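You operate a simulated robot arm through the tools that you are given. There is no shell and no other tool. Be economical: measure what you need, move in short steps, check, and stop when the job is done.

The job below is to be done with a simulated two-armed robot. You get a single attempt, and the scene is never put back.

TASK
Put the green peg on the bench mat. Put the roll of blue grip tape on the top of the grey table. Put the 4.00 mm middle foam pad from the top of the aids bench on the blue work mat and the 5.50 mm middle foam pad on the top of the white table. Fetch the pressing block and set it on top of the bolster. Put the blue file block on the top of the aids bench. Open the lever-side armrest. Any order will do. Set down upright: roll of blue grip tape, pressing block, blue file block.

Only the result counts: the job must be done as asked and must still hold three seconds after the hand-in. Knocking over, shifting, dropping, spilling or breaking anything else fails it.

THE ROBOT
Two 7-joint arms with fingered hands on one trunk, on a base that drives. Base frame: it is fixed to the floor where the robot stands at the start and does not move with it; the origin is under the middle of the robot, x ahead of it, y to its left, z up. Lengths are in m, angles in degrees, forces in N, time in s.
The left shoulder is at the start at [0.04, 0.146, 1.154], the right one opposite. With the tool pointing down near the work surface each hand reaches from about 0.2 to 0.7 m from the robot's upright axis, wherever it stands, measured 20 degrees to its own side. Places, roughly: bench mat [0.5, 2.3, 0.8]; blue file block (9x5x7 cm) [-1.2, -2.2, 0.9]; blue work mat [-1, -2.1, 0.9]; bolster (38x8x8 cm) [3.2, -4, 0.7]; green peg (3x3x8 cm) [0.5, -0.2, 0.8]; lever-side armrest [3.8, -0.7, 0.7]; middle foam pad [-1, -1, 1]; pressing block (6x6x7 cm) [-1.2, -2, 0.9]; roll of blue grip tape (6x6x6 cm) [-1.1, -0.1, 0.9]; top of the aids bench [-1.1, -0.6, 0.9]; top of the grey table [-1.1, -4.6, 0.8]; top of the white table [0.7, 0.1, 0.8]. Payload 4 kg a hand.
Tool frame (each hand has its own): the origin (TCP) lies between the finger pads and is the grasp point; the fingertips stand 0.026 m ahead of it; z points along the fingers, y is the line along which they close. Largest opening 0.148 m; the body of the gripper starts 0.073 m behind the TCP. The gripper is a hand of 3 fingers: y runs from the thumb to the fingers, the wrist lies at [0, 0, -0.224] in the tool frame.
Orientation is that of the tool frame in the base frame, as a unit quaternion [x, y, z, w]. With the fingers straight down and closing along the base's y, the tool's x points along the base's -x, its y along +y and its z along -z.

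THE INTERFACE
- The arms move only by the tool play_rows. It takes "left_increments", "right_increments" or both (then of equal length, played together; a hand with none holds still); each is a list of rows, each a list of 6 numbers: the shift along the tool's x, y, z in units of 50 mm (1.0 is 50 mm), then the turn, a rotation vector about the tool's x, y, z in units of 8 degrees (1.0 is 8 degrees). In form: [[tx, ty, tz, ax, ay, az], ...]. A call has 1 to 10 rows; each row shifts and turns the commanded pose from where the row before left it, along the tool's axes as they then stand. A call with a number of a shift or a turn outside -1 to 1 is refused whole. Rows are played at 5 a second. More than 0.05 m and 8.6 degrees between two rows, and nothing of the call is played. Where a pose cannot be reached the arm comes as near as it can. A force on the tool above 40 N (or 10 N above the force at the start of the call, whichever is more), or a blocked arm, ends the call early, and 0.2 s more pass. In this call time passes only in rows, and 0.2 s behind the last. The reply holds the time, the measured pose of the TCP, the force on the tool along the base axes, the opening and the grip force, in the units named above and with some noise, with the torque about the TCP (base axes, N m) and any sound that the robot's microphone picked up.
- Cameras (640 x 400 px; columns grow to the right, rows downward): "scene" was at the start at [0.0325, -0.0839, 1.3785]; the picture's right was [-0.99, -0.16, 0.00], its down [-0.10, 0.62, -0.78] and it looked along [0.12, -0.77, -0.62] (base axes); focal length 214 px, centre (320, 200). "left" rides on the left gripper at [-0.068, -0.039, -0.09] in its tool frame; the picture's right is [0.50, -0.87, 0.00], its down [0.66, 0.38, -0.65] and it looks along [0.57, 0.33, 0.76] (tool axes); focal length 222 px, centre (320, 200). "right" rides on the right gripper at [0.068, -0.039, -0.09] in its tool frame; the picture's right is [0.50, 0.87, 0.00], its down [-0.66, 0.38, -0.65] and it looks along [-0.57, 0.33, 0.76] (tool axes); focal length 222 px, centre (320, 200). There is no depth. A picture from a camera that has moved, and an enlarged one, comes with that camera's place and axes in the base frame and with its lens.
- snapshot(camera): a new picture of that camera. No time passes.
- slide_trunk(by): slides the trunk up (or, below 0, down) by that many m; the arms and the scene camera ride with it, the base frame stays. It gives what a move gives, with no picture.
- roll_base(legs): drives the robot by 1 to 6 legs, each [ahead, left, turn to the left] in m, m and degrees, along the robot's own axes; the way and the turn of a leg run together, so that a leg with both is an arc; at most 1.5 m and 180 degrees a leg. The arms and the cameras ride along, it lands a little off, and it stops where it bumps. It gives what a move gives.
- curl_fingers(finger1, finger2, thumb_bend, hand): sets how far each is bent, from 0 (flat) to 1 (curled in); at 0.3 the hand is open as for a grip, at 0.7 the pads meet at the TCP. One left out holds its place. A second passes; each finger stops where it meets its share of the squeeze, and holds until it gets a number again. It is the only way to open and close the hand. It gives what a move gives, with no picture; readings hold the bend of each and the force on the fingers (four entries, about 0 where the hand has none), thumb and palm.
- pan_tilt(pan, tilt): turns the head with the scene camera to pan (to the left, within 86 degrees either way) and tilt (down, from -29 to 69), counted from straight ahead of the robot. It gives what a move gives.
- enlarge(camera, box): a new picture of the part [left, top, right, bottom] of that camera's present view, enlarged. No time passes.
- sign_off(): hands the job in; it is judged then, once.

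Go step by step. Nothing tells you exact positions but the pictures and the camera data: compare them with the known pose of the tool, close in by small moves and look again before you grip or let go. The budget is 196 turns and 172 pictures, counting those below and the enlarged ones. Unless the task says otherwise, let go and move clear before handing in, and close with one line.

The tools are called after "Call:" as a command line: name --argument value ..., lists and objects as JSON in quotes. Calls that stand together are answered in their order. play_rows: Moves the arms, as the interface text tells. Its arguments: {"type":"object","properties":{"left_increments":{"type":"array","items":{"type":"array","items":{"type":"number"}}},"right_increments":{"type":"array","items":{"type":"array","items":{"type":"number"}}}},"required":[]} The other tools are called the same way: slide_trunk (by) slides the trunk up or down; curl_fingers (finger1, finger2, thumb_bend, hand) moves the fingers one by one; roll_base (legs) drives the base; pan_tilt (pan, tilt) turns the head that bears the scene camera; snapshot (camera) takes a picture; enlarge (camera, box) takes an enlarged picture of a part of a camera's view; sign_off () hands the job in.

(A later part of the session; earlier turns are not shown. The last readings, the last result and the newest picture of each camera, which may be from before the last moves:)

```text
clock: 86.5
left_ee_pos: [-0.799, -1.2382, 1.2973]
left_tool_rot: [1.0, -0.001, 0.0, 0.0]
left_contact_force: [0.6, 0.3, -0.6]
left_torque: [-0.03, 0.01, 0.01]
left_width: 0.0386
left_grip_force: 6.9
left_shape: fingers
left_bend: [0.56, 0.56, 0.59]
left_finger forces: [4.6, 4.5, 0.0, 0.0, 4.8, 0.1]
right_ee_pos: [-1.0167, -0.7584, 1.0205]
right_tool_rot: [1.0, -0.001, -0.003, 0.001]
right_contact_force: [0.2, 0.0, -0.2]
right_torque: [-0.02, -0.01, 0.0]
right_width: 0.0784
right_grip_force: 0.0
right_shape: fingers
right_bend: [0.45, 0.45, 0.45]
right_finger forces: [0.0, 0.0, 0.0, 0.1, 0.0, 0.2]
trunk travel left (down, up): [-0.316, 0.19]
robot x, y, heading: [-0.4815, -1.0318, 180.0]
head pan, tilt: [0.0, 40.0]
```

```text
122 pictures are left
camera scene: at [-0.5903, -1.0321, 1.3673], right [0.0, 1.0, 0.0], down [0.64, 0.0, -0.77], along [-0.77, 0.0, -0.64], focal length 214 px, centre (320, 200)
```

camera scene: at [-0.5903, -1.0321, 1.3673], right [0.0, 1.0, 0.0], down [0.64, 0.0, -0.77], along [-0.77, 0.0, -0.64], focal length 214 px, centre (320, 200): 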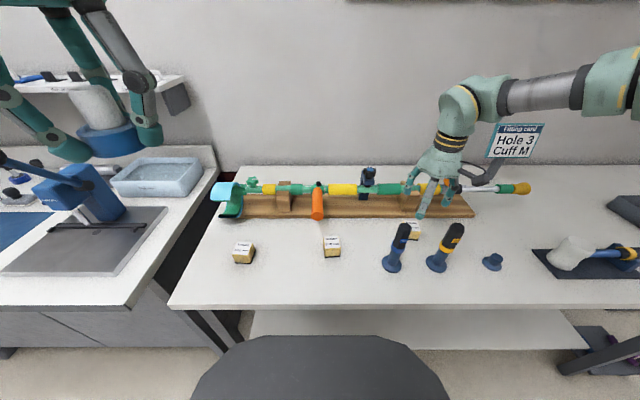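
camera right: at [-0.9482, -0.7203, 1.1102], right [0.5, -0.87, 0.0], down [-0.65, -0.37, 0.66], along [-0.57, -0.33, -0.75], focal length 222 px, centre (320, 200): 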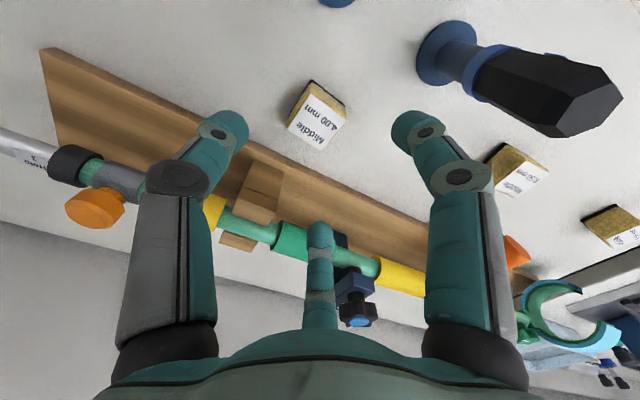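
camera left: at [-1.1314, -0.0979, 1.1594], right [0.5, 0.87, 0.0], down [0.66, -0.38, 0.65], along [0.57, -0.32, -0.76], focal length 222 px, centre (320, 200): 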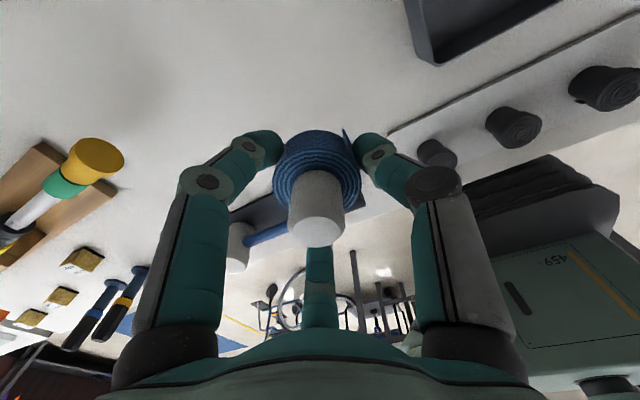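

The hand camera would come down on the 4 mm tool here, so I raise the hand a little and turn it 36° so that the camera sits between the two tools.

Call:
play_rows --right_increments '[[0, 0, -0.5, 0, 0, 0.9], [0, 0, -0.3, 0, 0, 0.9], [0, 0, 0, 0, 0, 0.9], [0, 0, 0, 0, 0, 0.9], [0, 0, 0, 0, 0, 0.9]]'

Call:
snapshot --camera "right"

Call:
enlarge --camera "scene" --box '[360, 100, 520, 280]'

```text
clock: 87.7
left_ee_pos: [-0.7976, -1.2392, 1.2976]
left_tool_rot: [1.0, 0.0, -0.002, 0.0]
left_contact_force: [1.0, 0.6, -0.9]
left_torque: [0.03, 0.0, -0.02]
left_width: 0.0385
left_grip_force: 7.0
left_shape: fingers
left_bend: [0.56, 0.56, 0.59]
left_finger forces: [4.6, 4.5, 0.0, 0.1, 4.8, 0.0]
right_ee_pos: [-1.0146, -0.7605, 1.0607]
right_tool_rot: [0.951, -0.31, -0.001, 0.003]
right_contact_force: [-0.3, -0.5, 0.7]
right_torque: [0.0, -0.03, 0.01]
right_width: 0.0784
right_grip_force: 0.0
right_shape: fingers
right_bend: [0.45, 0.45, 0.45]
right_finger forces: [0.1, 0.0, 0.1, 0.0, 0.1, 0.0]
trunk travel left (down, up): [-0.316, 0.19]
robot x, y, heading: [-0.4764, -1.0364, 179.9]
head pan, tilt: [0.0, 40.0]
```

```text
121 pictures are left
camera right: at [-0.9368, -0.7688, 1.1507], right [-0.11, -0.99, 0.0], down [-0.75, 0.08, 0.66], along [-0.65, 0.07, -0.75], focal length 222 px, centre (320, 200)
```

right: 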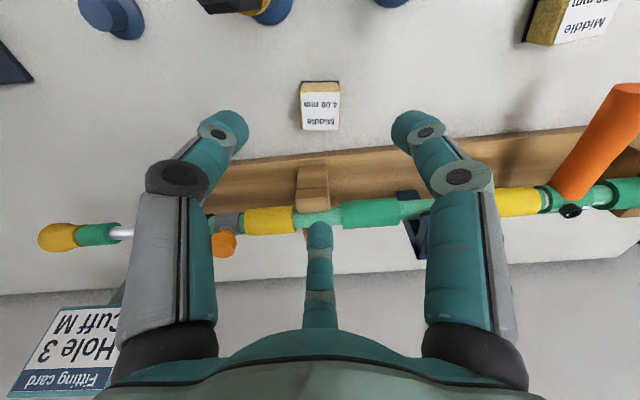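

```text
2.22 times, centred on (440, 190) of scene
camera zoom: at [-0.5893, -1.0328, 1.3674], right [0.0, 1.0, 0.0], down [0.64, 0.0, -0.77], along [-0.77, 0.0, -0.64], focal length 477 px, centre (53, 222)
```

zoom: 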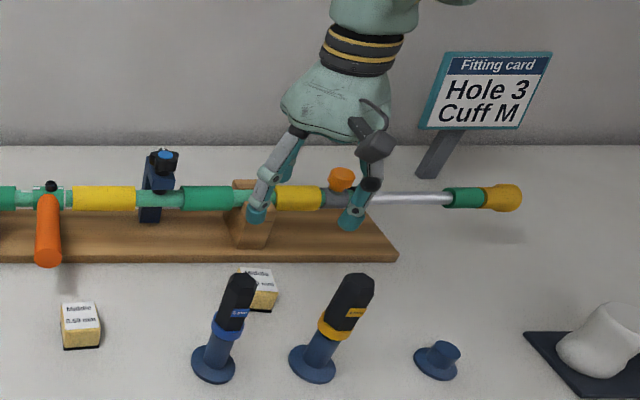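

Call:
play_rows --right_increments '[[0, 0, 0.8, 0, 0, 0], [0, 0, 0.8, 0, 0, 0], [0, 0, 0.6, 0, 0, 0]]'

Call:
snapshot --camera "right"

Call:
enlarge --camera "scene" --box '[360, 100, 520, 280]'

```text
clock: 88.5
left_ee_pos: [-0.7987, -1.2388, 1.2959]
left_tool_rot: [1.0, -0.001, 0.0, 0.001]
left_contact_force: [1.7, 0.2, -0.6]
left_torque: [-0.01, 0.01, 0.0]
left_width: 0.0385
left_grip_force: 7.2
left_shape: fingers
left_bend: [0.56, 0.56, 0.59]
left_finger forces: [4.6, 4.6, 0.0, 0.1, 4.8, 0.1]
right_ee_pos: [-1.0146, -0.7612, 0.9493]
right_tool_rot: [0.951, -0.31, -0.001, 0.002]
right_contact_force: [0.8, 1.1, 1.0]
right_torque: [0.03, 0.02, 0.02]
right_width: 0.0783
right_grip_force: 0.0
right_shape: fingers
right_bend: [0.45, 0.45, 0.45]
right_finger forces: [0.0, 0.0, 0.0, 0.0, 0.1, 0.0]
trunk travel left (down, up): [-0.316, 0.19]
robot x, y, heading: [-0.4793, -1.0345, 179.7]
head pan, tilt: [0.0, 40.0]
```

```text
119 pictures are left
camera right: at [-0.9372, -0.7697, 1.0405], right [-0.11, -0.99, 0.0], down [-0.75, 0.08, 0.66], along [-0.65, 0.07, -0.75], focal length 222 px, centre (320, 200)
```

right: 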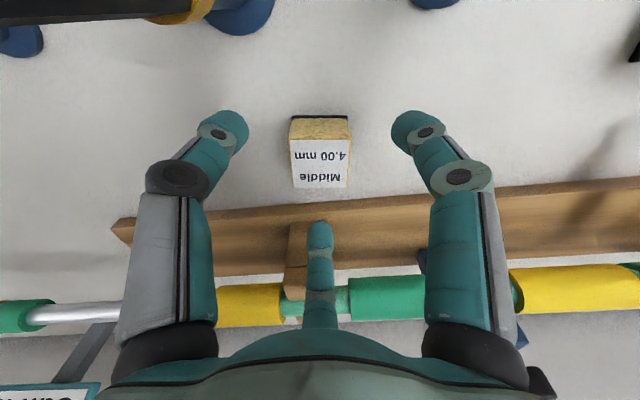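

```text
2.22 times, centred on (440, 190) of scene
camera zoom: at [-0.5896, -1.0327, 1.3674], right [0.0, 1.0, 0.0], down [0.64, 0.0, -0.77], along [-0.77, 0.0, -0.64], focal length 477 px, centre (53, 222)
```

zoom: 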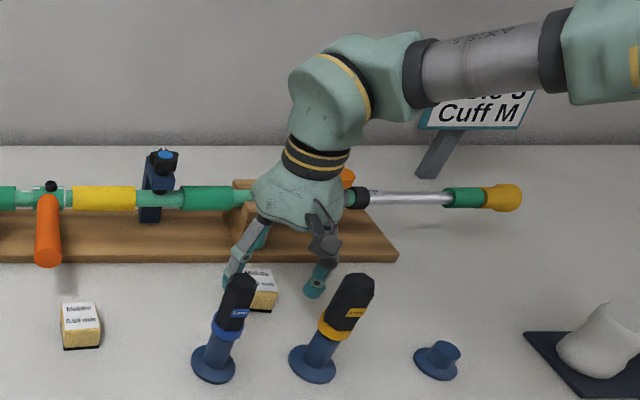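

Call:
play_rows --right_increments '[[-0.1, 0.07, 0.4, 0, 0, 0], [0, 0, 0.4, 0, 0, 0], [0, 0, 0.26, 0, 0, 0]]'

Call:
snapshot --camera "right"

Call:
enlarge --camera "scene" --box '[360, 100, 520, 280]'

```text
clock: 89.3
left_ee_pos: [-0.7975, -1.2377, 1.2981]
left_tool_rot: [1.0, -0.001, 0.0, 0.0]
left_contact_force: [-0.2, 0.1, -1.6]
left_torque: [0.0, -0.02, 0.0]
left_width: 0.0387
left_grip_force: 7.0
left_shape: fingers
left_bend: [0.56, 0.56, 0.59]
left_finger forces: [4.5, 4.8, 0.0, 0.0, 4.9, 0.0]
right_ee_pos: [-1.0205, -0.7599, 0.8977]
right_tool_rot: [0.95, -0.311, -0.002, 0.002]
right_contact_force: [0.2, -0.1, 0.1]
right_torque: [0.0, 0.01, 0.02]
right_width: 0.0785
right_grip_force: 0.1
right_shape: fingers
right_bend: [0.45, 0.45, 0.45]
right_finger forces: [0.0, 0.1, 0.0, 0.0, 0.1, 0.0]
trunk travel left (down, up): [-0.316, 0.19]
robot x, y, heading: [-0.4809, -1.0365, 179.9]
head pan, tilt: [0.0, 40.0]
```

```text
117 pictures are left
camera right: at [-0.9435, -0.769, 0.9878], right [-0.11, -0.99, 0.0], down [-0.75, 0.08, 0.66], along [-0.65, 0.07, -0.75], focal length 222 px, centre (320, 200)
```

right: 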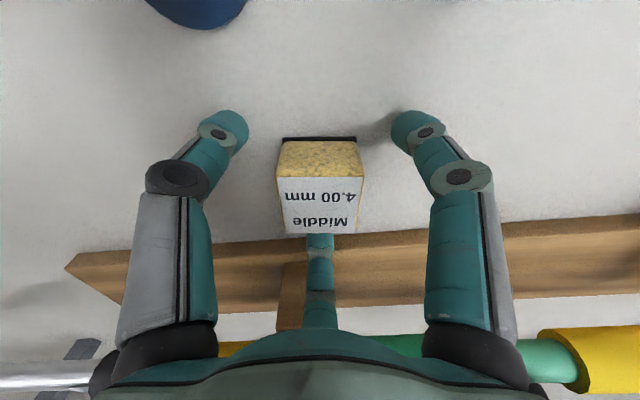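

```text
2.22 times, centred on (440, 190) of scene
camera zoom: at [-0.5892, -1.0329, 1.3674], right [0.0, 1.0, 0.0], down [0.64, 0.0, -0.77], along [-0.77, 0.0, -0.64], focal length 477 px, centre (53, 222)
```

zoom: 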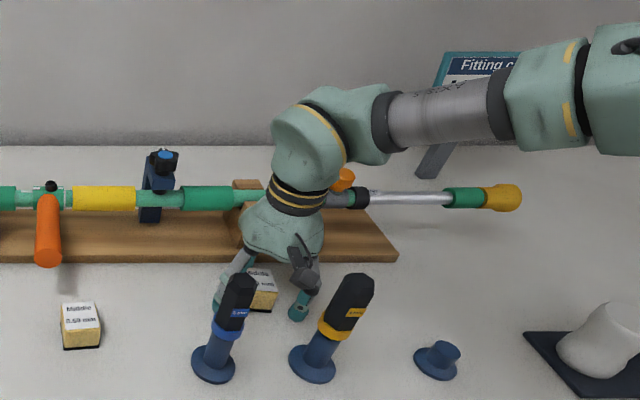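

Well centred and clear of both tools. I close the hand on the pad.

Call:
curl_fingers --hand "right" --finger1 0.65 --finger2 0.65 --thumb_bend 0.65

Call:
play_rows --right_increments '[[0, 0, -0.2, 0, 0, 0], [0, 0, -0.4, 0, 0, 0]]'

Call:
snapshot --camera "right"

```text
clock: 90.3
left_ee_pos: [-0.7981, -1.239, 1.2982]
left_tool_rot: [1.0, -0.001, -0.001, 0.0]
left_contact_force: [0.4, 0.4, -1.0]
left_torque: [-0.02, -0.02, -0.01]
left_width: 0.039
left_grip_force: 7.1
left_shape: fingers
left_bend: [0.56, 0.56, 0.59]
left_finger forces: [4.6, 4.6, 0.0, 0.0, 4.8, 0.0]
right_ee_pos: [-1.0221, -0.761, 0.8983]
right_tool_rot: [0.951, -0.31, -0.002, 0.002]
right_contact_force: [0.2, 0.3, -0.2]
right_torque: [0.0, 0.02, -0.01]
right_width: 0.0411
right_grip_force: 11.1
right_shape: fingers
right_bend: [0.56, 0.57, 0.59]
right_finger forces: [7.3, 7.0, 0.0, 0.0, 7.9, 0.1]
trunk travel left (down, up): [-0.316, 0.19]
robot x, y, heading: [-0.4805, -1.0348, 179.9]
head pan, tilt: [0.0, 40.0]
```

```text
clock: 90.9
left_ee_pos: [-0.7972, -1.2396, 1.2978]
left_tool_rot: [1.0, -0.001, 0.0, -0.001]
left_contact_force: [-0.4, -0.3, -0.4]
left_torque: [-0.03, 0.0, 0.02]
left_width: 0.0388
left_grip_force: 7.0
left_shape: fingers
left_bend: [0.56, 0.56, 0.59]
left_finger forces: [4.6, 4.7, 0.0, 0.0, 4.7, 0.0]
right_ee_pos: [-1.0205, -0.7618, 0.9284]
right_tool_rot: [0.951, -0.31, -0.002, 0.001]
right_contact_force: [-0.5, -0.4, -0.9]
right_torque: [0.03, 0.01, 0.03]
right_width: 0.0412
right_grip_force: 11.1
right_shape: fingers
right_bend: [0.56, 0.57, 0.59]
right_finger forces: [7.2, 6.9, 0.1, 0.0, 8.0, 0.1]
trunk travel left (down, up): [-0.316, 0.19]
robot x, y, heading: [-0.4845, -1.0349, 179.7]
head pan, tilt: [0.0, 40.0]
```

```text
115 pictures are left
camera right: at [-0.9431, -0.769, 1.0184], right [-0.11, -0.99, 0.0], down [-0.75, 0.08, 0.66], along [-0.65, 0.07, -0.75], focal length 222 px, centre (320, 200)
```

right: 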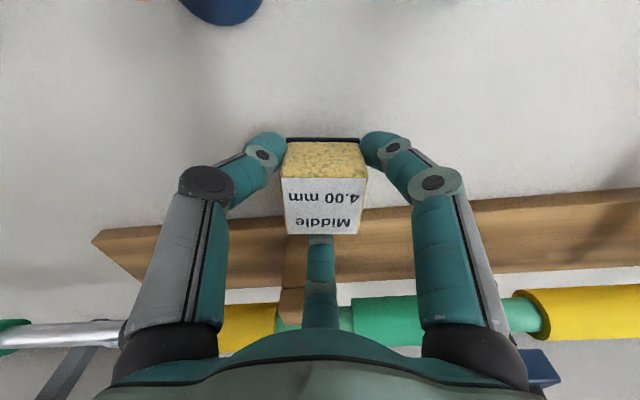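

The pad is held. I lift straight up above the tools, then turn the hand back and draw it in.

Call:
play_rows --right_increments '[[0, 0, -0.9, 0, 0, 0], [0, 0, -0.9, 0, 0, 0], [0, 0, -0.9, 0, 0, 0], [0, 0, -0.9, 0, 0, 0], [0, 0, -0.9, 0, 0, 0], [0, 0, -0.9, 0, 0, 0]]'

Call:
play_rows --right_increments '[[0, 0, 0, 0, 0, -0.9], [0, 0, 0, 0, 0, -0.9], [0, 0, 0, 0, 0, -0.9], [0, 0, 0, 0, 0, -0.9], [0, 0, 0, 0, 0, -0.9], [0.9, 0, 0, 0, 0, 0], [0.9, 0, 0, 0, 0, 0], [0.9, 0, 0, 0, 0, 0], [0.9, 0, 0, 0, 0, 0], [0.9, 0, 0, 0, 0, 0]]'

Call:
pan_tilt --pan 70 --tilt 30

Call:
snapshot --camera "scene"

```text
clock: 92.3
left_ee_pos: [-0.7981, -1.2388, 1.299]
left_tool_rot: [1.0, -0.001, -0.001, 0.0]
left_contact_force: [0.9, -0.2, -1.1]
left_torque: [-0.02, 0.02, 0.03]
left_width: 0.0386
left_grip_force: 6.7
left_shape: fingers
left_bend: [0.56, 0.56, 0.59]
left_finger forces: [4.6, 4.7, 0.1, 0.0, 4.7, 0.0]
right_ee_pos: [-1.02, -0.7603, 1.199]
right_tool_rot: [0.951, -0.309, -0.002, 0.002]
right_contact_force: [-1.1, 0.5, 1.0]
right_torque: [0.02, 0.0, 0.0]
right_width: 0.0409
right_grip_force: 10.9
right_shape: fingers
right_bend: [0.56, 0.57, 0.59]
right_finger forces: [7.4, 6.9, 0.0, 0.0, 7.9, 0.0]
trunk travel left (down, up): [-0.316, 0.19]
robot x, y, heading: [-0.4816, -1.0352, 179.9]
head pan, tilt: [0.0, 40.0]
```

```text
clock: 94.5
left_ee_pos: [-0.7951, -1.2388, 1.2981]
left_tool_rot: [1.0, -0.001, -0.002, 0.0]
left_contact_force: [0.4, 0.5, -0.4]
left_torque: [0.01, -0.01, 0.0]
left_width: 0.0387
left_grip_force: 7.0
left_shape: fingers
left_bend: [0.56, 0.56, 0.59]
left_finger forces: [4.6, 4.7, 0.1, 0.0, 4.8, 0.0]
right_ee_pos: [-0.7915, -0.7602, 1.1962]
right_tool_rot: [1.0, -0.001, -0.003, 0.001]
right_contact_force: [0.3, -0.7, -0.2]
right_torque: [0.01, 0.01, 0.0]
right_width: 0.0411
right_grip_force: 10.8
right_shape: fingers
right_bend: [0.56, 0.57, 0.59]
right_finger forces: [7.1, 6.9, 0.0, 0.0, 7.9, 0.0]
trunk travel left (down, up): [-0.316, 0.19]
robot x, y, heading: [-0.4811, -1.0338, 180.1]
head pan, tilt: [0.0, 40.0]
```

```text
clock: 95.9
left_ee_pos: [-0.7988, -1.2385, 1.2978]
left_tool_rot: [1.0, -0.001, -0.001, 0.0]
left_contact_force: [-0.8, 0.1, -0.4]
left_torque: [-0.03, 0.0, 0.04]
left_width: 0.0387
left_grip_force: 7.2
left_shape: fingers
left_bend: [0.56, 0.56, 0.59]
left_finger forces: [4.7, 4.7, 0.1, 0.0, 4.8, 0.0]
right_ee_pos: [-0.7958, -0.7599, 1.196]
right_tool_rot: [1.0, -0.001, -0.003, 0.001]
right_contact_force: [-0.8, 0.4, 0.2]
right_torque: [0.03, 0.03, 0.0]
right_width: 0.0408
right_grip_force: 11.5
right_shape: fingers
right_bend: [0.56, 0.57, 0.59]
right_finger forces: [7.1, 6.8, 0.0, 0.0, 7.9, 0.0]
trunk travel left (down, up): [-0.316, 0.19]
robot x, y, heading: [-0.486, -1.0349, 180.1]
head pan, tilt: [70.0, 30.0]
```

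```text
114 pictures are left
camera scene: at [-0.5355, -1.1179, 1.3828], right [-0.94, 0.34, 0.0], down [0.17, 0.47, -0.87], along [-0.3, -0.81, -0.5], focal length 214 px, centre (320, 200)
```

scene: 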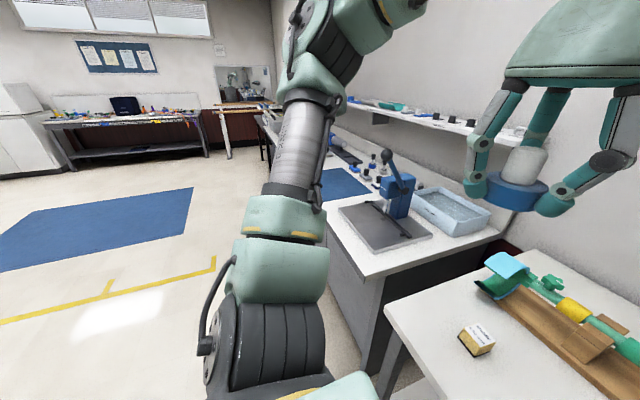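

Call:
roll_base --legs '[[0, 1.25, 0]]'

Call:
pan_tilt --pan -5 --tilt 40

Call:
snapshot --camera "scene"

Call:
snapshot --camera "right"

```text
clock: 102.2
left_ee_pos: [-0.7983, -2.4865, 1.2978]
left_tool_rot: [1.0, 0.0, -0.001, 0.0]
left_contact_force: [0.5, 0.2, -0.3]
left_torque: [0.0, -0.01, 0.01]
left_width: 0.0388
left_grip_force: 6.8
left_shape: fingers
left_bend: [0.56, 0.56, 0.59]
left_finger forces: [4.6, 4.7, 0.0, 0.1, 4.9, 0.0]
right_ee_pos: [-0.7952, -2.0065, 1.1966]
right_tool_rot: [1.0, 0.0, -0.002, 0.001]
right_contact_force: [0.5, -0.2, 0.2]
right_torque: [0.0, 0.01, 0.02]
right_width: 0.0408
right_grip_force: 11.6
right_shape: fingers
right_bend: [0.56, 0.57, 0.59]
right_finger forces: [7.2, 6.9, 0.0, 0.1, 8.0, 0.1]
trunk travel left (down, up): [-0.316, 0.19]
robot x, y, heading: [-0.4808, -2.2805, -179.7]
head pan, tilt: [70.0, 30.0]
```

```text
clock: 103.7
left_ee_pos: [-0.7979, -2.4864, 1.2972]
left_tool_rot: [1.0, 0.0, -0.001, 0.0]
left_contact_force: [-0.1, -0.4, -0.4]
left_torque: [0.0, 0.01, 0.03]
left_width: 0.0386
left_grip_force: 7.0
left_shape: fingers
left_bend: [0.56, 0.56, 0.59]
left_finger forces: [4.6, 4.7, 0.0, 0.1, 4.9, 0.0]
right_ee_pos: [-0.7958, -2.0068, 1.1962]
right_tool_rot: [1.0, -0.001, -0.003, 0.0]
right_contact_force: [-0.4, 0.1, -0.8]
right_torque: [0.01, 0.03, -0.04]
right_width: 0.0408
right_grip_force: 11.2
right_shape: fingers
right_bend: [0.56, 0.57, 0.59]
right_finger forces: [7.2, 6.9, 0.0, 0.1, 8.0, 0.0]
trunk travel left (down, up): [-0.316, 0.19]
robot x, y, heading: [-0.4787, -2.281, -180.2]
head pan, tilt: [-5.0, 40.0]
```

```text
113 pictures are left
camera scene: at [-0.5895, -2.2729, 1.3674], right [0.09, 1.0, 0.0], down [0.64, -0.06, -0.77], along [-0.76, 0.07, -0.64], focal length 214 px, centre (320, 200)
```

scene: 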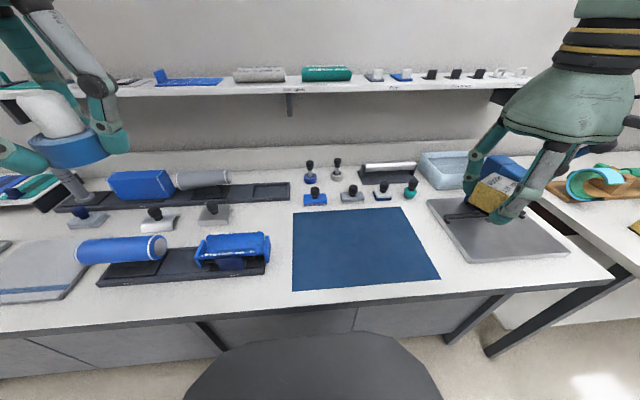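

```text
112 pictures are left
camera right: at [-0.7283, -1.968, 1.2861], right [0.5, -0.87, 0.0], down [-0.65, -0.38, 0.66], along [-0.57, -0.33, -0.75], focal length 222 px, centre (320, 200)
```

right: 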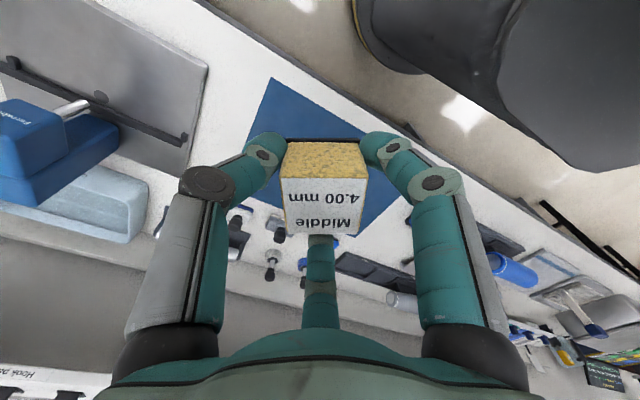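

Call:
enlarge --camera "scene" --box '[280, 140, 480, 265]'

Call:
play_rows --right_increments '[[-0.8, 0.15, 0.5, 0, 0, 0], [-0.8, 0.15, 0.7, 0, 0, 0], [-0.6, 0.15, 0.8, 0, 0, 0], [-0.5, 0.15, 0.8, 0, 0, 0], [0, 0, 0.9, 0, 0, 0]]'

Call:
snapshot --camera "right"

Call:
snapshot --camera "scene"

```text
3.20 times, centred on (380, 202) of scene
camera zoom: at [-0.5895, -2.2729, 1.3674], right [0.09, 1.0, 0.0], down [0.64, -0.06, -0.77], along [-0.76, 0.07, -0.64], focal length 686 px, centre (128, 192)
```

zoom: 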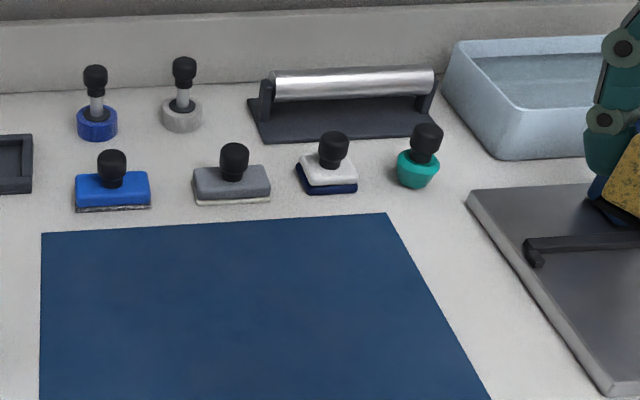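

```text
refused: row 2 steps farther than a row can; nothing moved
```

```text
110 pictures are left
camera right: at [-0.7283, -1.968, 1.2861], right [0.5, -0.87, 0.0], down [-0.65, -0.38, 0.66], along [-0.57, -0.33, -0.75], focal length 222 px, centre (320, 200)
```

right: 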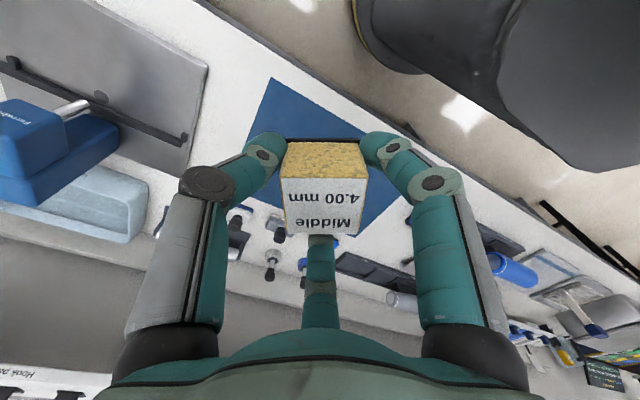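

```text
109 pictures are left
camera scene: at [-0.5895, -2.2729, 1.3674], right [0.09, 1.0, 0.0], down [0.64, -0.06, -0.77], along [-0.76, 0.07, -0.64], focal length 214 px, centre (320, 200)
```

scene: 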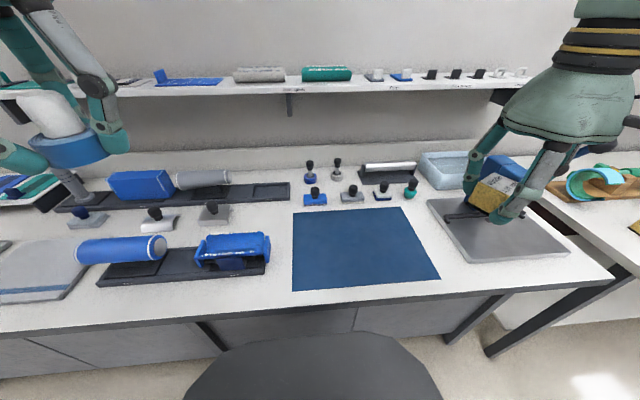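

I resend the move with shorter rows: the right hand goes over the mat near (-0.94, -2.05).

Call:
play_rows --right_increments '[[-0.58, 0.17, 0.7, 0, 0, 0], [-0.58, 0.17, 0.7, 0, 0, 0], [-0.58, 0.17, 0.7, 0, 0, 0], [-0.58, 0.17, 0.7, 0, 0, 0], [-0.58, 0.17, 0.7, 0, 0, 0]]'

Call:
snapshot --camera "right"

Call:
snapshot --camera "scene"

```text
clock: 104.9
left_ee_pos: [-0.8, -2.4867, 1.2983]
left_tool_rot: [1.0, 0.0, -0.001, -0.001]
left_contact_force: [-0.3, 0.2, -0.4]
left_torque: [0.01, 0.0, 0.0]
left_width: 0.0387
left_grip_force: 6.9
left_shape: fingers
left_bend: [0.56, 0.56, 0.59]
left_finger forces: [4.7, 4.8, 0.0, 0.0, 4.8, 0.0]
right_ee_pos: [-0.9431, -2.0511, 1.0211]
right_tool_rot: [1.0, 0.0, -0.002, 0.001]
right_contact_force: [-0.9, 0.0, -0.2]
right_torque: [0.0, -0.04, 0.01]
right_width: 0.0409
right_grip_force: 11.6
right_shape: fingers
right_bend: [0.56, 0.57, 0.59]
right_finger forces: [7.2, 6.7, 0.0, 0.0, 7.9, 0.0]
trunk travel left (down, up): [-0.316, 0.19]
robot x, y, heading: [-0.4833, -2.2844, -180.0]
head pan, tilt: [-5.0, 40.0]
```

```text
108 pictures are left
camera right: at [-0.8762, -2.0116, 1.1102], right [0.5, -0.87, 0.0], down [-0.65, -0.38, 0.66], along [-0.57, -0.33, -0.75], focal length 222 px, centre (320, 200)
```

right: 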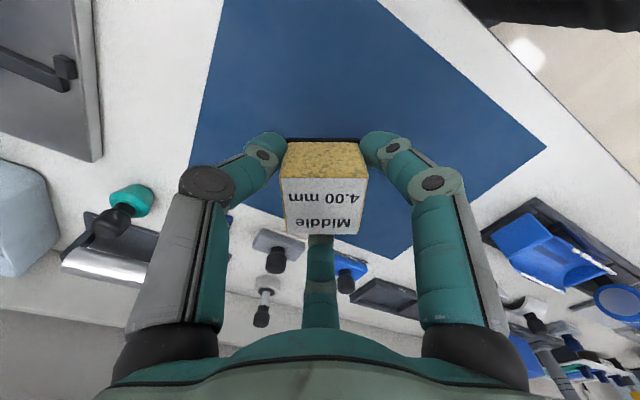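

```text
107 pictures are left
camera scene: at [-0.5917, -2.2726, 1.3672], right [0.09, 1.0, 0.0], down [0.64, -0.06, -0.76], along [-0.76, 0.07, -0.64], focal length 214 px, centre (320, 200)
```

scene: 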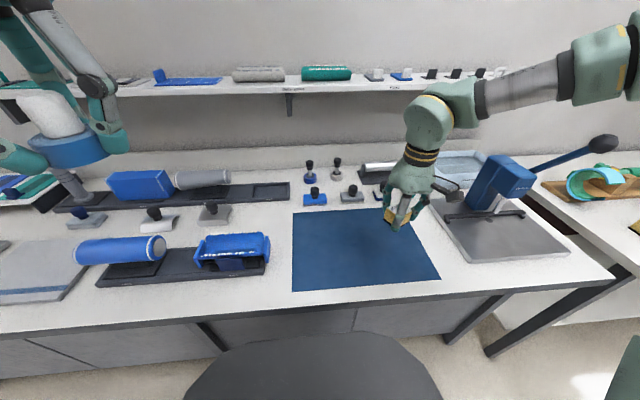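

Call:
play_rows --right_increments '[[0, 0, 0.8, 0, 0, 0], [0, 0, 0.8, 0, 0, 0], [0, 0, 0.6, 0, 0, 0]]'

Call:
snapshot --camera "right"

```text
clock: 105.7
left_ee_pos: [-0.7973, -2.4869, 1.2978]
left_tool_rot: [1.0, 0.0, -0.002, 0.0]
left_contact_force: [-0.2, -0.3, -0.8]
left_torque: [-0.02, -0.02, -0.02]
left_width: 0.0387
left_grip_force: 7.6
left_shape: fingers
left_bend: [0.56, 0.56, 0.59]
left_finger forces: [4.6, 4.7, 0.0, 0.1, 4.8, 0.0]
right_ee_pos: [-0.9416, -2.0514, 0.9112]
right_tool_rot: [1.0, 0.0, -0.002, 0.002]
right_contact_force: [0.8, 0.5, -0.3]
right_torque: [0.01, -0.01, 0.0]
right_width: 0.0409
right_grip_force: 11.1
right_shape: fingers
right_bend: [0.56, 0.57, 0.59]
right_finger forces: [7.2, 6.7, 0.0, 0.0, 7.9, 0.1]
trunk travel left (down, up): [-0.316, 0.19]
robot x, y, heading: [-0.4834, -2.28, -179.8]
head pan, tilt: [-5.0, 40.0]
```

```text
106 pictures are left
camera right: at [-0.8743, -2.0124, 1.0015], right [0.5, -0.87, 0.0], down [-0.65, -0.38, 0.66], along [-0.57, -0.33, -0.75], focal length 222 px, centre (320, 200)
```

right: 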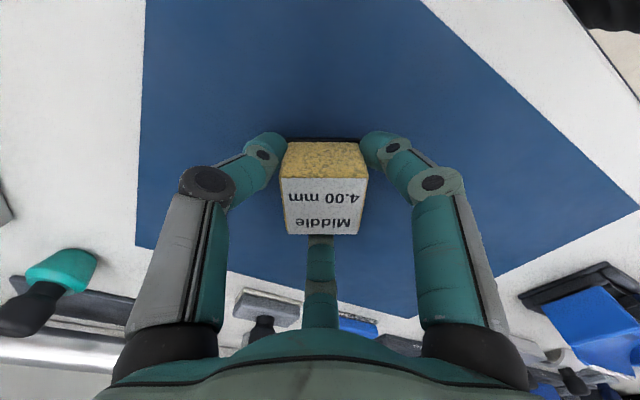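

Call:
play_rows --right_increments '[[0, 0, 0.07, 0, 0, 0], [0, 0, 0.07, 0, 0, 0], [0, 0, 0.06, 0, 0, 0]]'

```text
clock: 106.5
left_ee_pos: [-0.7973, -2.4868, 1.297]
left_tool_rot: [1.0, 0.0, -0.001, 0.0]
left_contact_force: [0.3, 1.1, -0.6]
left_torque: [-0.01, 0.02, 0.03]
left_width: 0.0387
left_grip_force: 6.6
left_shape: fingers
left_bend: [0.56, 0.56, 0.59]
left_finger forces: [4.6, 4.8, 0.1, 0.1, 4.7, 0.1]
right_ee_pos: [-0.9428, -2.0504, 0.9007]
right_tool_rot: [1.0, 0.0, -0.003, 0.0]
right_contact_force: [0.3, 0.3, -0.7]
right_torque: [0.0, 0.0, -0.02]
right_width: 0.0406
right_grip_force: 11.2
right_shape: fingers
right_bend: [0.56, 0.57, 0.59]
right_finger forces: [7.2, 6.7, 0.0, 0.1, 7.8, 0.0]
trunk travel left (down, up): [-0.316, 0.19]
robot x, y, heading: [-0.4834, -2.2807, -180.0]
head pan, tilt: [-5.0, 40.0]
```

Call:
play_rows --right_increments '[[0, 0, 0.05, 0, 0, 0], [0, 0, 0.05, 0, 0, 0]]'

Call:
enlarge --camera "right" --box '[220, 80, 420, 205]'

```text
clock: 107.1
left_ee_pos: [-0.7973, -2.4857, 1.2976]
left_tool_rot: [1.0, 0.0, -0.001, 0.0]
left_contact_force: [0.0, -0.1, -1.3]
left_torque: [-0.01, -0.01, 0.01]
left_width: 0.0388
left_grip_force: 7.3
left_shape: fingers
left_bend: [0.56, 0.56, 0.59]
left_finger forces: [4.5, 4.7, 0.0, 0.0, 4.8, 0.0]
right_ee_pos: [-0.9425, -2.0512, 0.8972]
right_tool_rot: [1.0, 0.0, -0.003, 0.002]
right_contact_force: [-0.2, -0.2, 1.8]
right_torque: [0.01, -0.06, 0.02]
right_width: 0.0406
right_grip_force: 10.8
right_shape: fingers
right_bend: [0.56, 0.57, 0.59]
right_finger forces: [7.2, 6.7, 0.0, 0.1, 8.1, 0.0]
trunk travel left (down, up): [-0.316, 0.19]
robot x, y, heading: [-0.4824, -2.278, -180.1]
head pan, tilt: [-5.0, 40.0]
```

```text
3.20 times, centred on (320, 142) of right
camera zoom: at [-0.8747, -2.0117, 0.987], right [0.5, -0.87, 0.0], down [-0.65, -0.38, 0.66], along [-0.57, -0.33, -0.75], focal length 711 px, centre (320, 384)
```

zoom: 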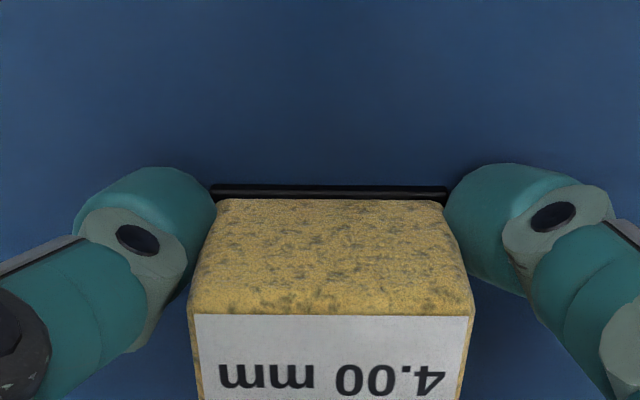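

Contact at 1.8 N, so the pad sits on the mat. I release and rise.

Call:
curl_fingers --hand "right" --finger1 0.42 --finger2 0.42 --thumb_bend 0.42

Call:
play_rows --right_increments '[[0, 0, -0.8, 0, 0, 0], [0, 0, -0.9, 0, 0, 0], [0, 0, -0.9, 0, 0, 0], [0, 0, -0.9, 0, 0, 0]]'

Call:
snapshot --camera "right"

Call:
enlarge --camera "scene" --box '[280, 140, 480, 265]'

```text
clock: 108.1
left_ee_pos: [-0.7979, -2.4861, 1.2977]
left_tool_rot: [1.0, 0.0, -0.001, 0.0]
left_contact_force: [0.1, 0.3, -0.3]
left_torque: [-0.01, 0.03, 0.03]
left_width: 0.0389
left_grip_force: 6.6
left_shape: fingers
left_bend: [0.56, 0.56, 0.59]
left_finger forces: [4.7, 4.8, 0.0, 0.0, 4.8, 0.0]
right_ee_pos: [-0.9421, -2.0505, 0.8973]
right_tool_rot: [1.0, 0.0, -0.003, 0.001]
right_contact_force: [0.6, 0.4, 0.1]
right_torque: [0.03, 0.0, 0.01]
right_width: 0.0881
right_grip_force: 0.1
right_shape: fingers
right_bend: [0.42, 0.42, 0.42]
right_finger forces: [0.0, 0.0, 0.1, 0.0, 0.0, 0.0]
trunk travel left (down, up): [-0.316, 0.19]
robot x, y, heading: [-0.4861, -2.2788, -179.8]
head pan, tilt: [-5.0, 40.0]
```

```text
clock: 109.1
left_ee_pos: [-0.7953, -2.4864, 1.2983]
left_tool_rot: [1.0, 0.0, -0.001, -0.001]
left_contact_force: [-0.5, -0.2, -0.1]
left_torque: [-0.02, 0.01, -0.04]
left_width: 0.039
left_grip_force: 6.7
left_shape: fingers
left_bend: [0.56, 0.56, 0.59]
left_finger forces: [4.6, 4.6, 0.1, 0.1, 4.8, 0.0]
right_ee_pos: [-0.9407, -2.0511, 1.0736]
right_tool_rot: [1.0, 0.001, -0.002, 0.001]
right_contact_force: [-0.2, 0.0, 0.0]
right_torque: [0.02, 0.0, 0.01]
right_width: 0.0883
right_grip_force: 0.0
right_shape: fingers
right_bend: [0.42, 0.42, 0.42]
right_finger forces: [0.0, 0.0, 0.0, 0.0, 0.0, 0.0]
trunk travel left (down, up): [-0.316, 0.19]
robot x, y, heading: [-0.4793, -2.285, -180.2]
head pan, tilt: [-5.0, 40.0]
```

```text
104 pictures are left
camera right: at [-0.8734, -2.0117, 1.1636], right [0.5, -0.87, 0.0], down [-0.65, -0.38, 0.66], along [-0.57, -0.33, -0.75], focal length 222 px, centre (320, 200)
```

right: 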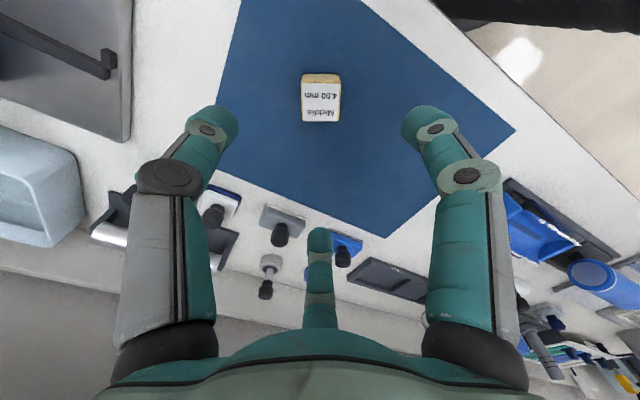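

```text
3.20 times, centred on (380, 202) of scene
camera zoom: at [-0.5884, -2.2732, 1.3675], right [0.09, 1.0, 0.0], down [0.64, -0.06, -0.77], along [-0.76, 0.07, -0.64], focal length 686 px, centre (128, 192)
```

zoom: 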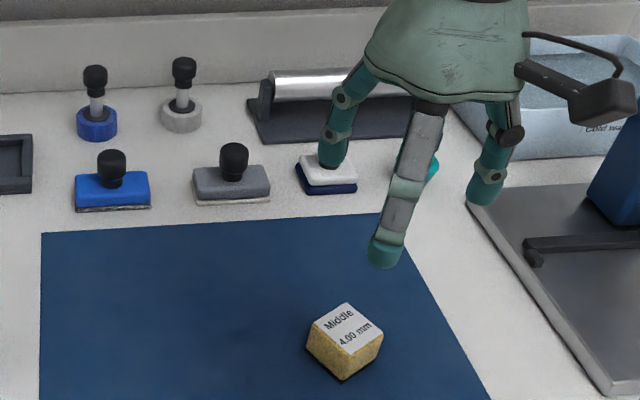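

The 4.00 mm pad lies on the mat. The pressing block, a white block on a blue base with a black knob, is near (-1.17, -1.99). I roll 5 cm closer and reach toward it.

Call:
roll_base --legs '[[0.05, 0, 0]]'

Call:
play_rows --right_increments '[[-0.9, -0.33, 0, 0, 0, 0], [-0.9, -0.33, 0, 0, 0, 0], [-0.9, -0.33, 0, 0, 0, 0], [-0.9, -0.33, 0, 0, 0, 0]]'

Call:
snapshot --camera "right"

```text
clock: 110.0
left_ee_pos: [-0.8412, -2.4865, 1.2999]
left_tool_rot: [1.0, -0.001, -0.003, 0.0]
left_contact_force: [0.1, -0.4, -0.1]
left_torque: [0.01, 0.04, 0.01]
left_width: 0.0387
left_grip_force: 7.2
left_shape: fingers
left_bend: [0.56, 0.56, 0.59]
left_finger forces: [4.7, 4.7, 0.0, 0.0, 4.9, 0.1]
right_ee_pos: [-0.9856, -2.05, 1.0744]
right_tool_rot: [1.0, 0.001, -0.005, 0.0]
right_contact_force: [-0.2, 0.4, -1.2]
right_torque: [-0.02, -0.01, -0.01]
right_width: 0.0881
right_grip_force: 0.0
right_shape: fingers
right_bend: [0.42, 0.42, 0.42]
right_finger forces: [0.0, 0.0, 0.0, 0.1, 0.0, 0.0]
trunk travel left (down, up): [-0.316, 0.19]
robot x, y, heading: [-0.5349, -2.2828, -180.2]
head pan, tilt: [-5.0, 40.0]
```

```text
clock: 111.0
left_ee_pos: [-0.8456, -2.4863, 1.2976]
left_tool_rot: [1.0, 0.0, -0.002, 0.0]
left_contact_force: [-0.3, 0.5, -0.6]
left_torque: [-0.02, 0.0, 0.02]
left_width: 0.039
left_grip_force: 6.9
left_shape: fingers
left_bend: [0.56, 0.56, 0.59]
left_finger forces: [4.6, 4.7, 0.0, 0.1, 4.8, 0.0]
right_ee_pos: [-1.1371, -1.9726, 1.0697]
right_tool_rot: [1.0, 0.001, -0.005, 0.002]
right_contact_force: [0.5, -0.3, 0.0]
right_torque: [-0.01, 0.04, -0.03]
right_width: 0.0884
right_grip_force: 0.0
right_shape: fingers
right_bend: [0.42, 0.42, 0.42]
right_finger forces: [0.0, 0.1, 0.0, 0.0, 0.0, 0.0]
right hand out of reach, approached as far as the arm can: row 4
trunk travel left (down, up): [-0.316, 0.19]
robot x, y, heading: [-0.5303, -2.2806, -180.1]
head pan, tilt: [-5.0, 40.0]
```

```text
102 pictures are left
camera right: at [-1.0684, -1.934, 1.16], right [0.5, -0.87, 0.0], down [-0.65, -0.38, 0.66], along [-0.57, -0.33, -0.75], focal length 222 px, centre (320, 200)
```

right: 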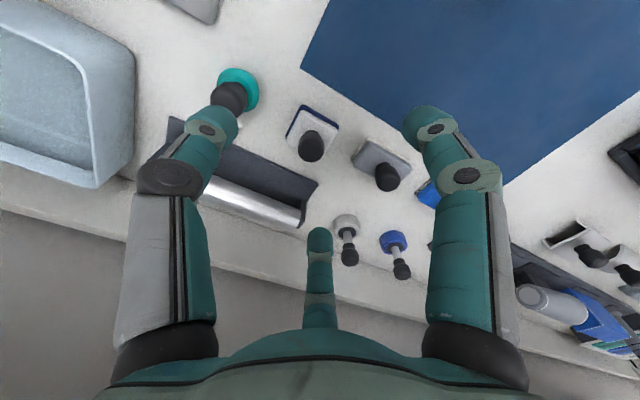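

Call:
play_rows --right_increments '[[0, 0.1, 0.7, 0, 0, 0], [0, 0.1, 0.7, 0, 0, 0], [-0.4, 0, 0, 0, 0, 0], [-0.4, 0, 0, 0, 0, 0]]'

Call:
snapshot --camera "right"

```text
clock: 112.0
left_ee_pos: [-0.8464, -2.4862, 1.2971]
left_tool_rot: [1.0, 0.0, 0.0, -0.001]
left_contact_force: [-0.3, -0.8, -1.3]
left_torque: [-0.01, 0.03, -0.04]
left_width: 0.0389
left_grip_force: 7.0
left_shape: fingers
left_bend: [0.56, 0.56, 0.59]
left_finger forces: [4.7, 4.8, 0.0, 0.1, 4.8, 0.0]
right_ee_pos: [-1.1379, -1.9721, 1.0039]
right_tool_rot: [1.0, 0.001, -0.004, 0.002]
right_contact_force: [-0.3, 0.4, -1.1]
right_torque: [-0.01, -0.04, 0.02]
right_width: 0.0882
right_grip_force: 0.1
right_shape: fingers
right_bend: [0.42, 0.42, 0.42]
right_finger forces: [0.1, 0.1, 0.0, 0.1, 0.0, 0.0]
right hand out of reach, approached as far as the arm can: row 2, 3, 4
trunk travel left (down, up): [-0.316, 0.19]
robot x, y, heading: [-0.5332, -2.2828, -180.1]
head pan, tilt: [-5.0, 40.0]
```

```text
101 pictures are left
camera right: at [-1.0707, -1.9318, 1.094], right [0.5, -0.87, 0.0], down [-0.65, -0.38, 0.66], along [-0.57, -0.33, -0.75], focal length 222 px, centre (320, 200)
```

right: 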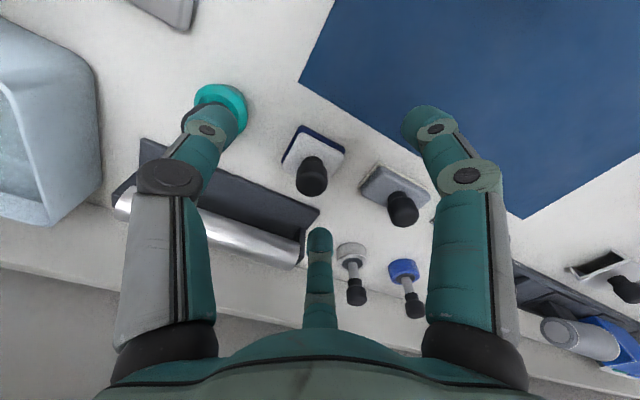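

The arm is at full stretch 4 cm short. I tilt the hand 16° so that the fingers point a bit forward, which gains reach; I'll use the same tilt when setting the block down.

Call:
play_rows --right_increments '[[0, 0, 0, 0, -1, 0], [0, 0, 0, 0, -1, 0], [-0.4, 0.12, 0, 0, 0, 0], [-0.4, 0.12, 0, 0, 0, 0]]'

Call:
snapshot --camera "right"

```text
clock: 113.0
left_ee_pos: [-0.8465, -2.4867, 1.2983]
left_tool_rot: [1.0, 0.0, -0.001, 0.001]
left_contact_force: [-0.1, 0.0, 0.1]
left_torque: [0.0, -0.01, -0.01]
left_width: 0.0389
left_grip_force: 7.0
left_shape: fingers
left_bend: [0.56, 0.56, 0.59]
left_finger forces: [4.5, 4.8, 0.0, 0.0, 4.7, 0.0]
right_ee_pos: [-1.1759, -1.9825, 1.0163]
right_tool_rot: [0.99, 0.0, -0.142, 0.001]
right_contact_force: [0.0, -0.6, -0.5]
right_torque: [0.01, -0.02, -0.01]
right_width: 0.0884
right_grip_force: 0.0
right_shape: fingers
right_bend: [0.42, 0.42, 0.42]
right_finger forces: [0.0, 0.1, 0.1, 0.1, 0.0, 0.1]
trunk travel left (down, up): [-0.316, 0.19]
robot x, y, heading: [-0.5328, -2.2827, -180.1]
head pan, tilt: [-5.0, 40.0]
```

```text
100 pictures are left
camera right: at [-1.0869, -1.9438, 1.0831], right [0.48, -0.87, -0.14], down [-0.44, -0.38, 0.81], along [-0.76, -0.33, -0.57], focal length 222 px, centre (320, 200)
```

right: 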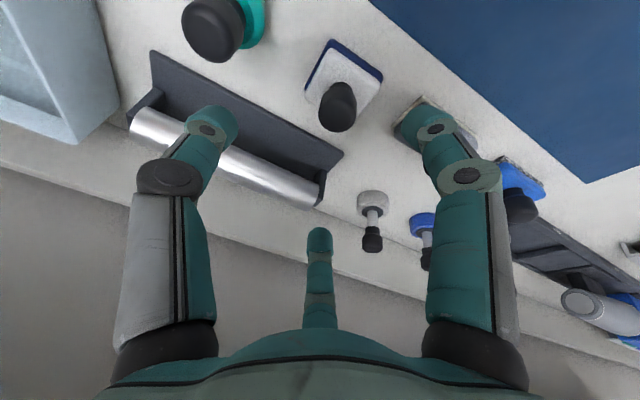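

Call:
curl_fingers --hand "right" --finger1 0.48 --finger2 0.48 --thumb_bend 0.48

Call:
play_rows --right_increments '[[0.15, 0.02, 0.57, 0, 0, 0], [0.15, 0.02, 0.57, 0, 0, 0], [0.15, 0.02, 0.5, 0, 0, 0]]'

Call:
snapshot --camera "right"

Call:
enlarge --camera "scene" --box '[280, 100, 480, 225]'

```text
clock: 114.0
left_ee_pos: [-0.8469, -2.4873, 1.2981]
left_tool_rot: [1.0, 0.0, -0.001, 0.0]
left_contact_force: [-0.1, 0.0, 0.0]
left_torque: [0.01, 0.01, -0.03]
left_width: 0.0386
left_grip_force: 7.6
left_shape: fingers
left_bend: [0.56, 0.56, 0.59]
left_finger forces: [4.6, 4.7, 0.0, 0.0, 4.9, 0.1]
right_ee_pos: [-1.1757, -1.9836, 1.0158]
right_tool_rot: [0.99, 0.0, -0.142, 0.001]
right_contact_force: [-0.2, -0.4, 0.5]
right_torque: [0.0, -0.01, 0.0]
right_width: 0.0693
right_grip_force: 0.1
right_shape: fingers
right_bend: [0.48, 0.48, 0.48]
right_finger forces: [0.0, 0.1, 0.0, 0.0, 0.0, 0.1]
trunk travel left (down, up): [-0.316, 0.19]
robot x, y, heading: [-0.5342, -2.2807, -180.0]
head pan, tilt: [-5.0, 40.0]
```

```text
clock: 114.8
left_ee_pos: [-0.8465, -2.4863, 1.2968]
left_tool_rot: [1.0, 0.0, -0.001, 0.0]
left_contact_force: [0.3, -0.2, -0.1]
left_torque: [-0.01, 0.01, 0.0]
left_width: 0.0389
left_grip_force: 7.6
left_shape: fingers
left_bend: [0.56, 0.56, 0.59]
left_finger forces: [4.6, 4.6, 0.1, 0.1, 4.8, 0.0]
right_ee_pos: [-1.1722, -1.9843, 0.9316]
right_tool_rot: [0.99, 0.001, -0.143, 0.001]
right_contact_force: [0.1, -0.1, -0.6]
right_torque: [-0.06, -0.01, -0.04]
right_width: 0.0695
right_grip_force: 0.1
right_shape: fingers
right_bend: [0.48, 0.48, 0.48]
right_finger forces: [0.1, 0.0, 0.0, 0.0, 0.0, 0.1]
right hand out of reach, approached as far as the arm can: row 3
trunk travel left (down, up): [-0.316, 0.19]
robot x, y, heading: [-0.5305, -2.2766, -180.0]
head pan, tilt: [-5.0, 40.0]
```

```text
99 pictures are left
camera right: at [-1.0834, -1.9448, 0.9995], right [0.48, -0.87, -0.14], down [-0.44, -0.38, 0.81], along [-0.76, -0.33, -0.56], focal length 222 px, centre (320, 200)
```

right: 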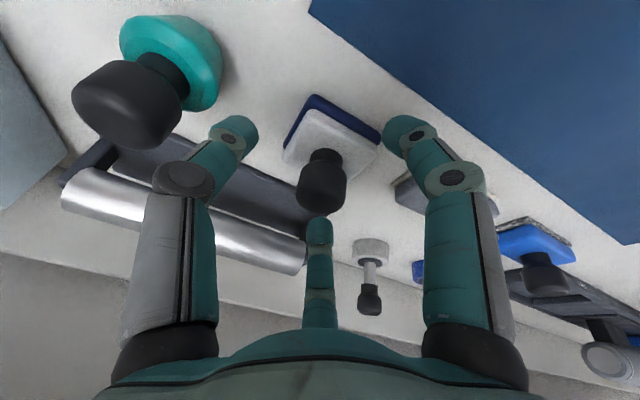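

```text
3.20 times, centred on (380, 162) of scene
camera zoom: at [-0.6387, -2.2727, 1.3674], right [0.09, 1.0, 0.0], down [0.64, -0.06, -0.77], along [-0.76, 0.07, -0.64], focal length 686 px, centre (128, 320)
```

zoom: 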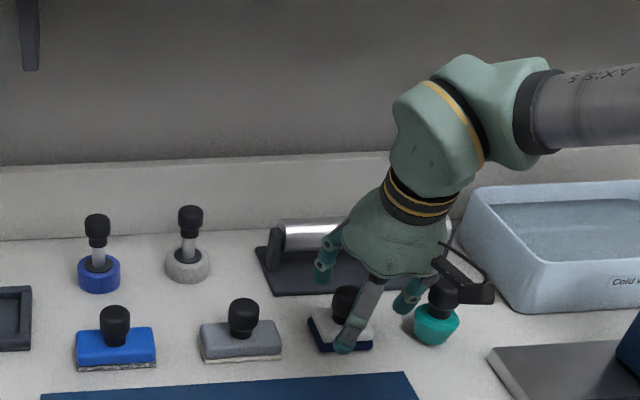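

Call:
play_rows --right_increments '[[0, 0, 0, 0, -0.6, 0], [-0.17, 0.04, 0.04, 0, 0, 0]]'

Call:
snapshot --camera "right"

```text
clock: 115.4
left_ee_pos: [-0.8475, -2.4863, 1.2986]
left_tool_rot: [1.0, 0.0, -0.001, 0.0]
left_contact_force: [0.7, 0.5, -0.3]
left_torque: [-0.01, 0.02, 0.0]
left_width: 0.039
left_grip_force: 6.7
left_shape: fingers
left_bend: [0.56, 0.56, 0.59]
left_finger forces: [4.6, 4.7, 0.0, 0.0, 4.8, 0.0]
right_ee_pos: [-1.1831, -1.9859, 0.9331]
right_tool_rot: [0.983, 0.0, -0.183, 0.003]
right_contact_force: [0.6, 0.3, 0.7]
right_torque: [-0.03, 0.02, 0.0]
right_width: 0.0692
right_grip_force: 0.0
right_shape: fingers
right_bend: [0.48, 0.48, 0.48]
right_finger forces: [0.0, 0.0, 0.1, 0.1, 0.0, 0.1]
trunk travel left (down, up): [-0.316, 0.19]
robot x, y, heading: [-0.5352, -2.2804, -179.7]
head pan, tilt: [-5.0, 40.0]
```

```text
97 pictures are left
camera right: at [-1.0873, -1.947, 0.9936], right [0.47, -0.87, -0.18], down [-0.38, -0.38, 0.85], along [-0.8, -0.33, -0.5], focal length 222 px, centre (320, 200)
```

right: 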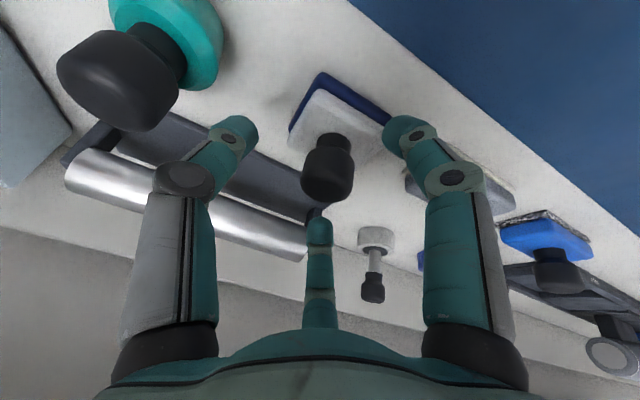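

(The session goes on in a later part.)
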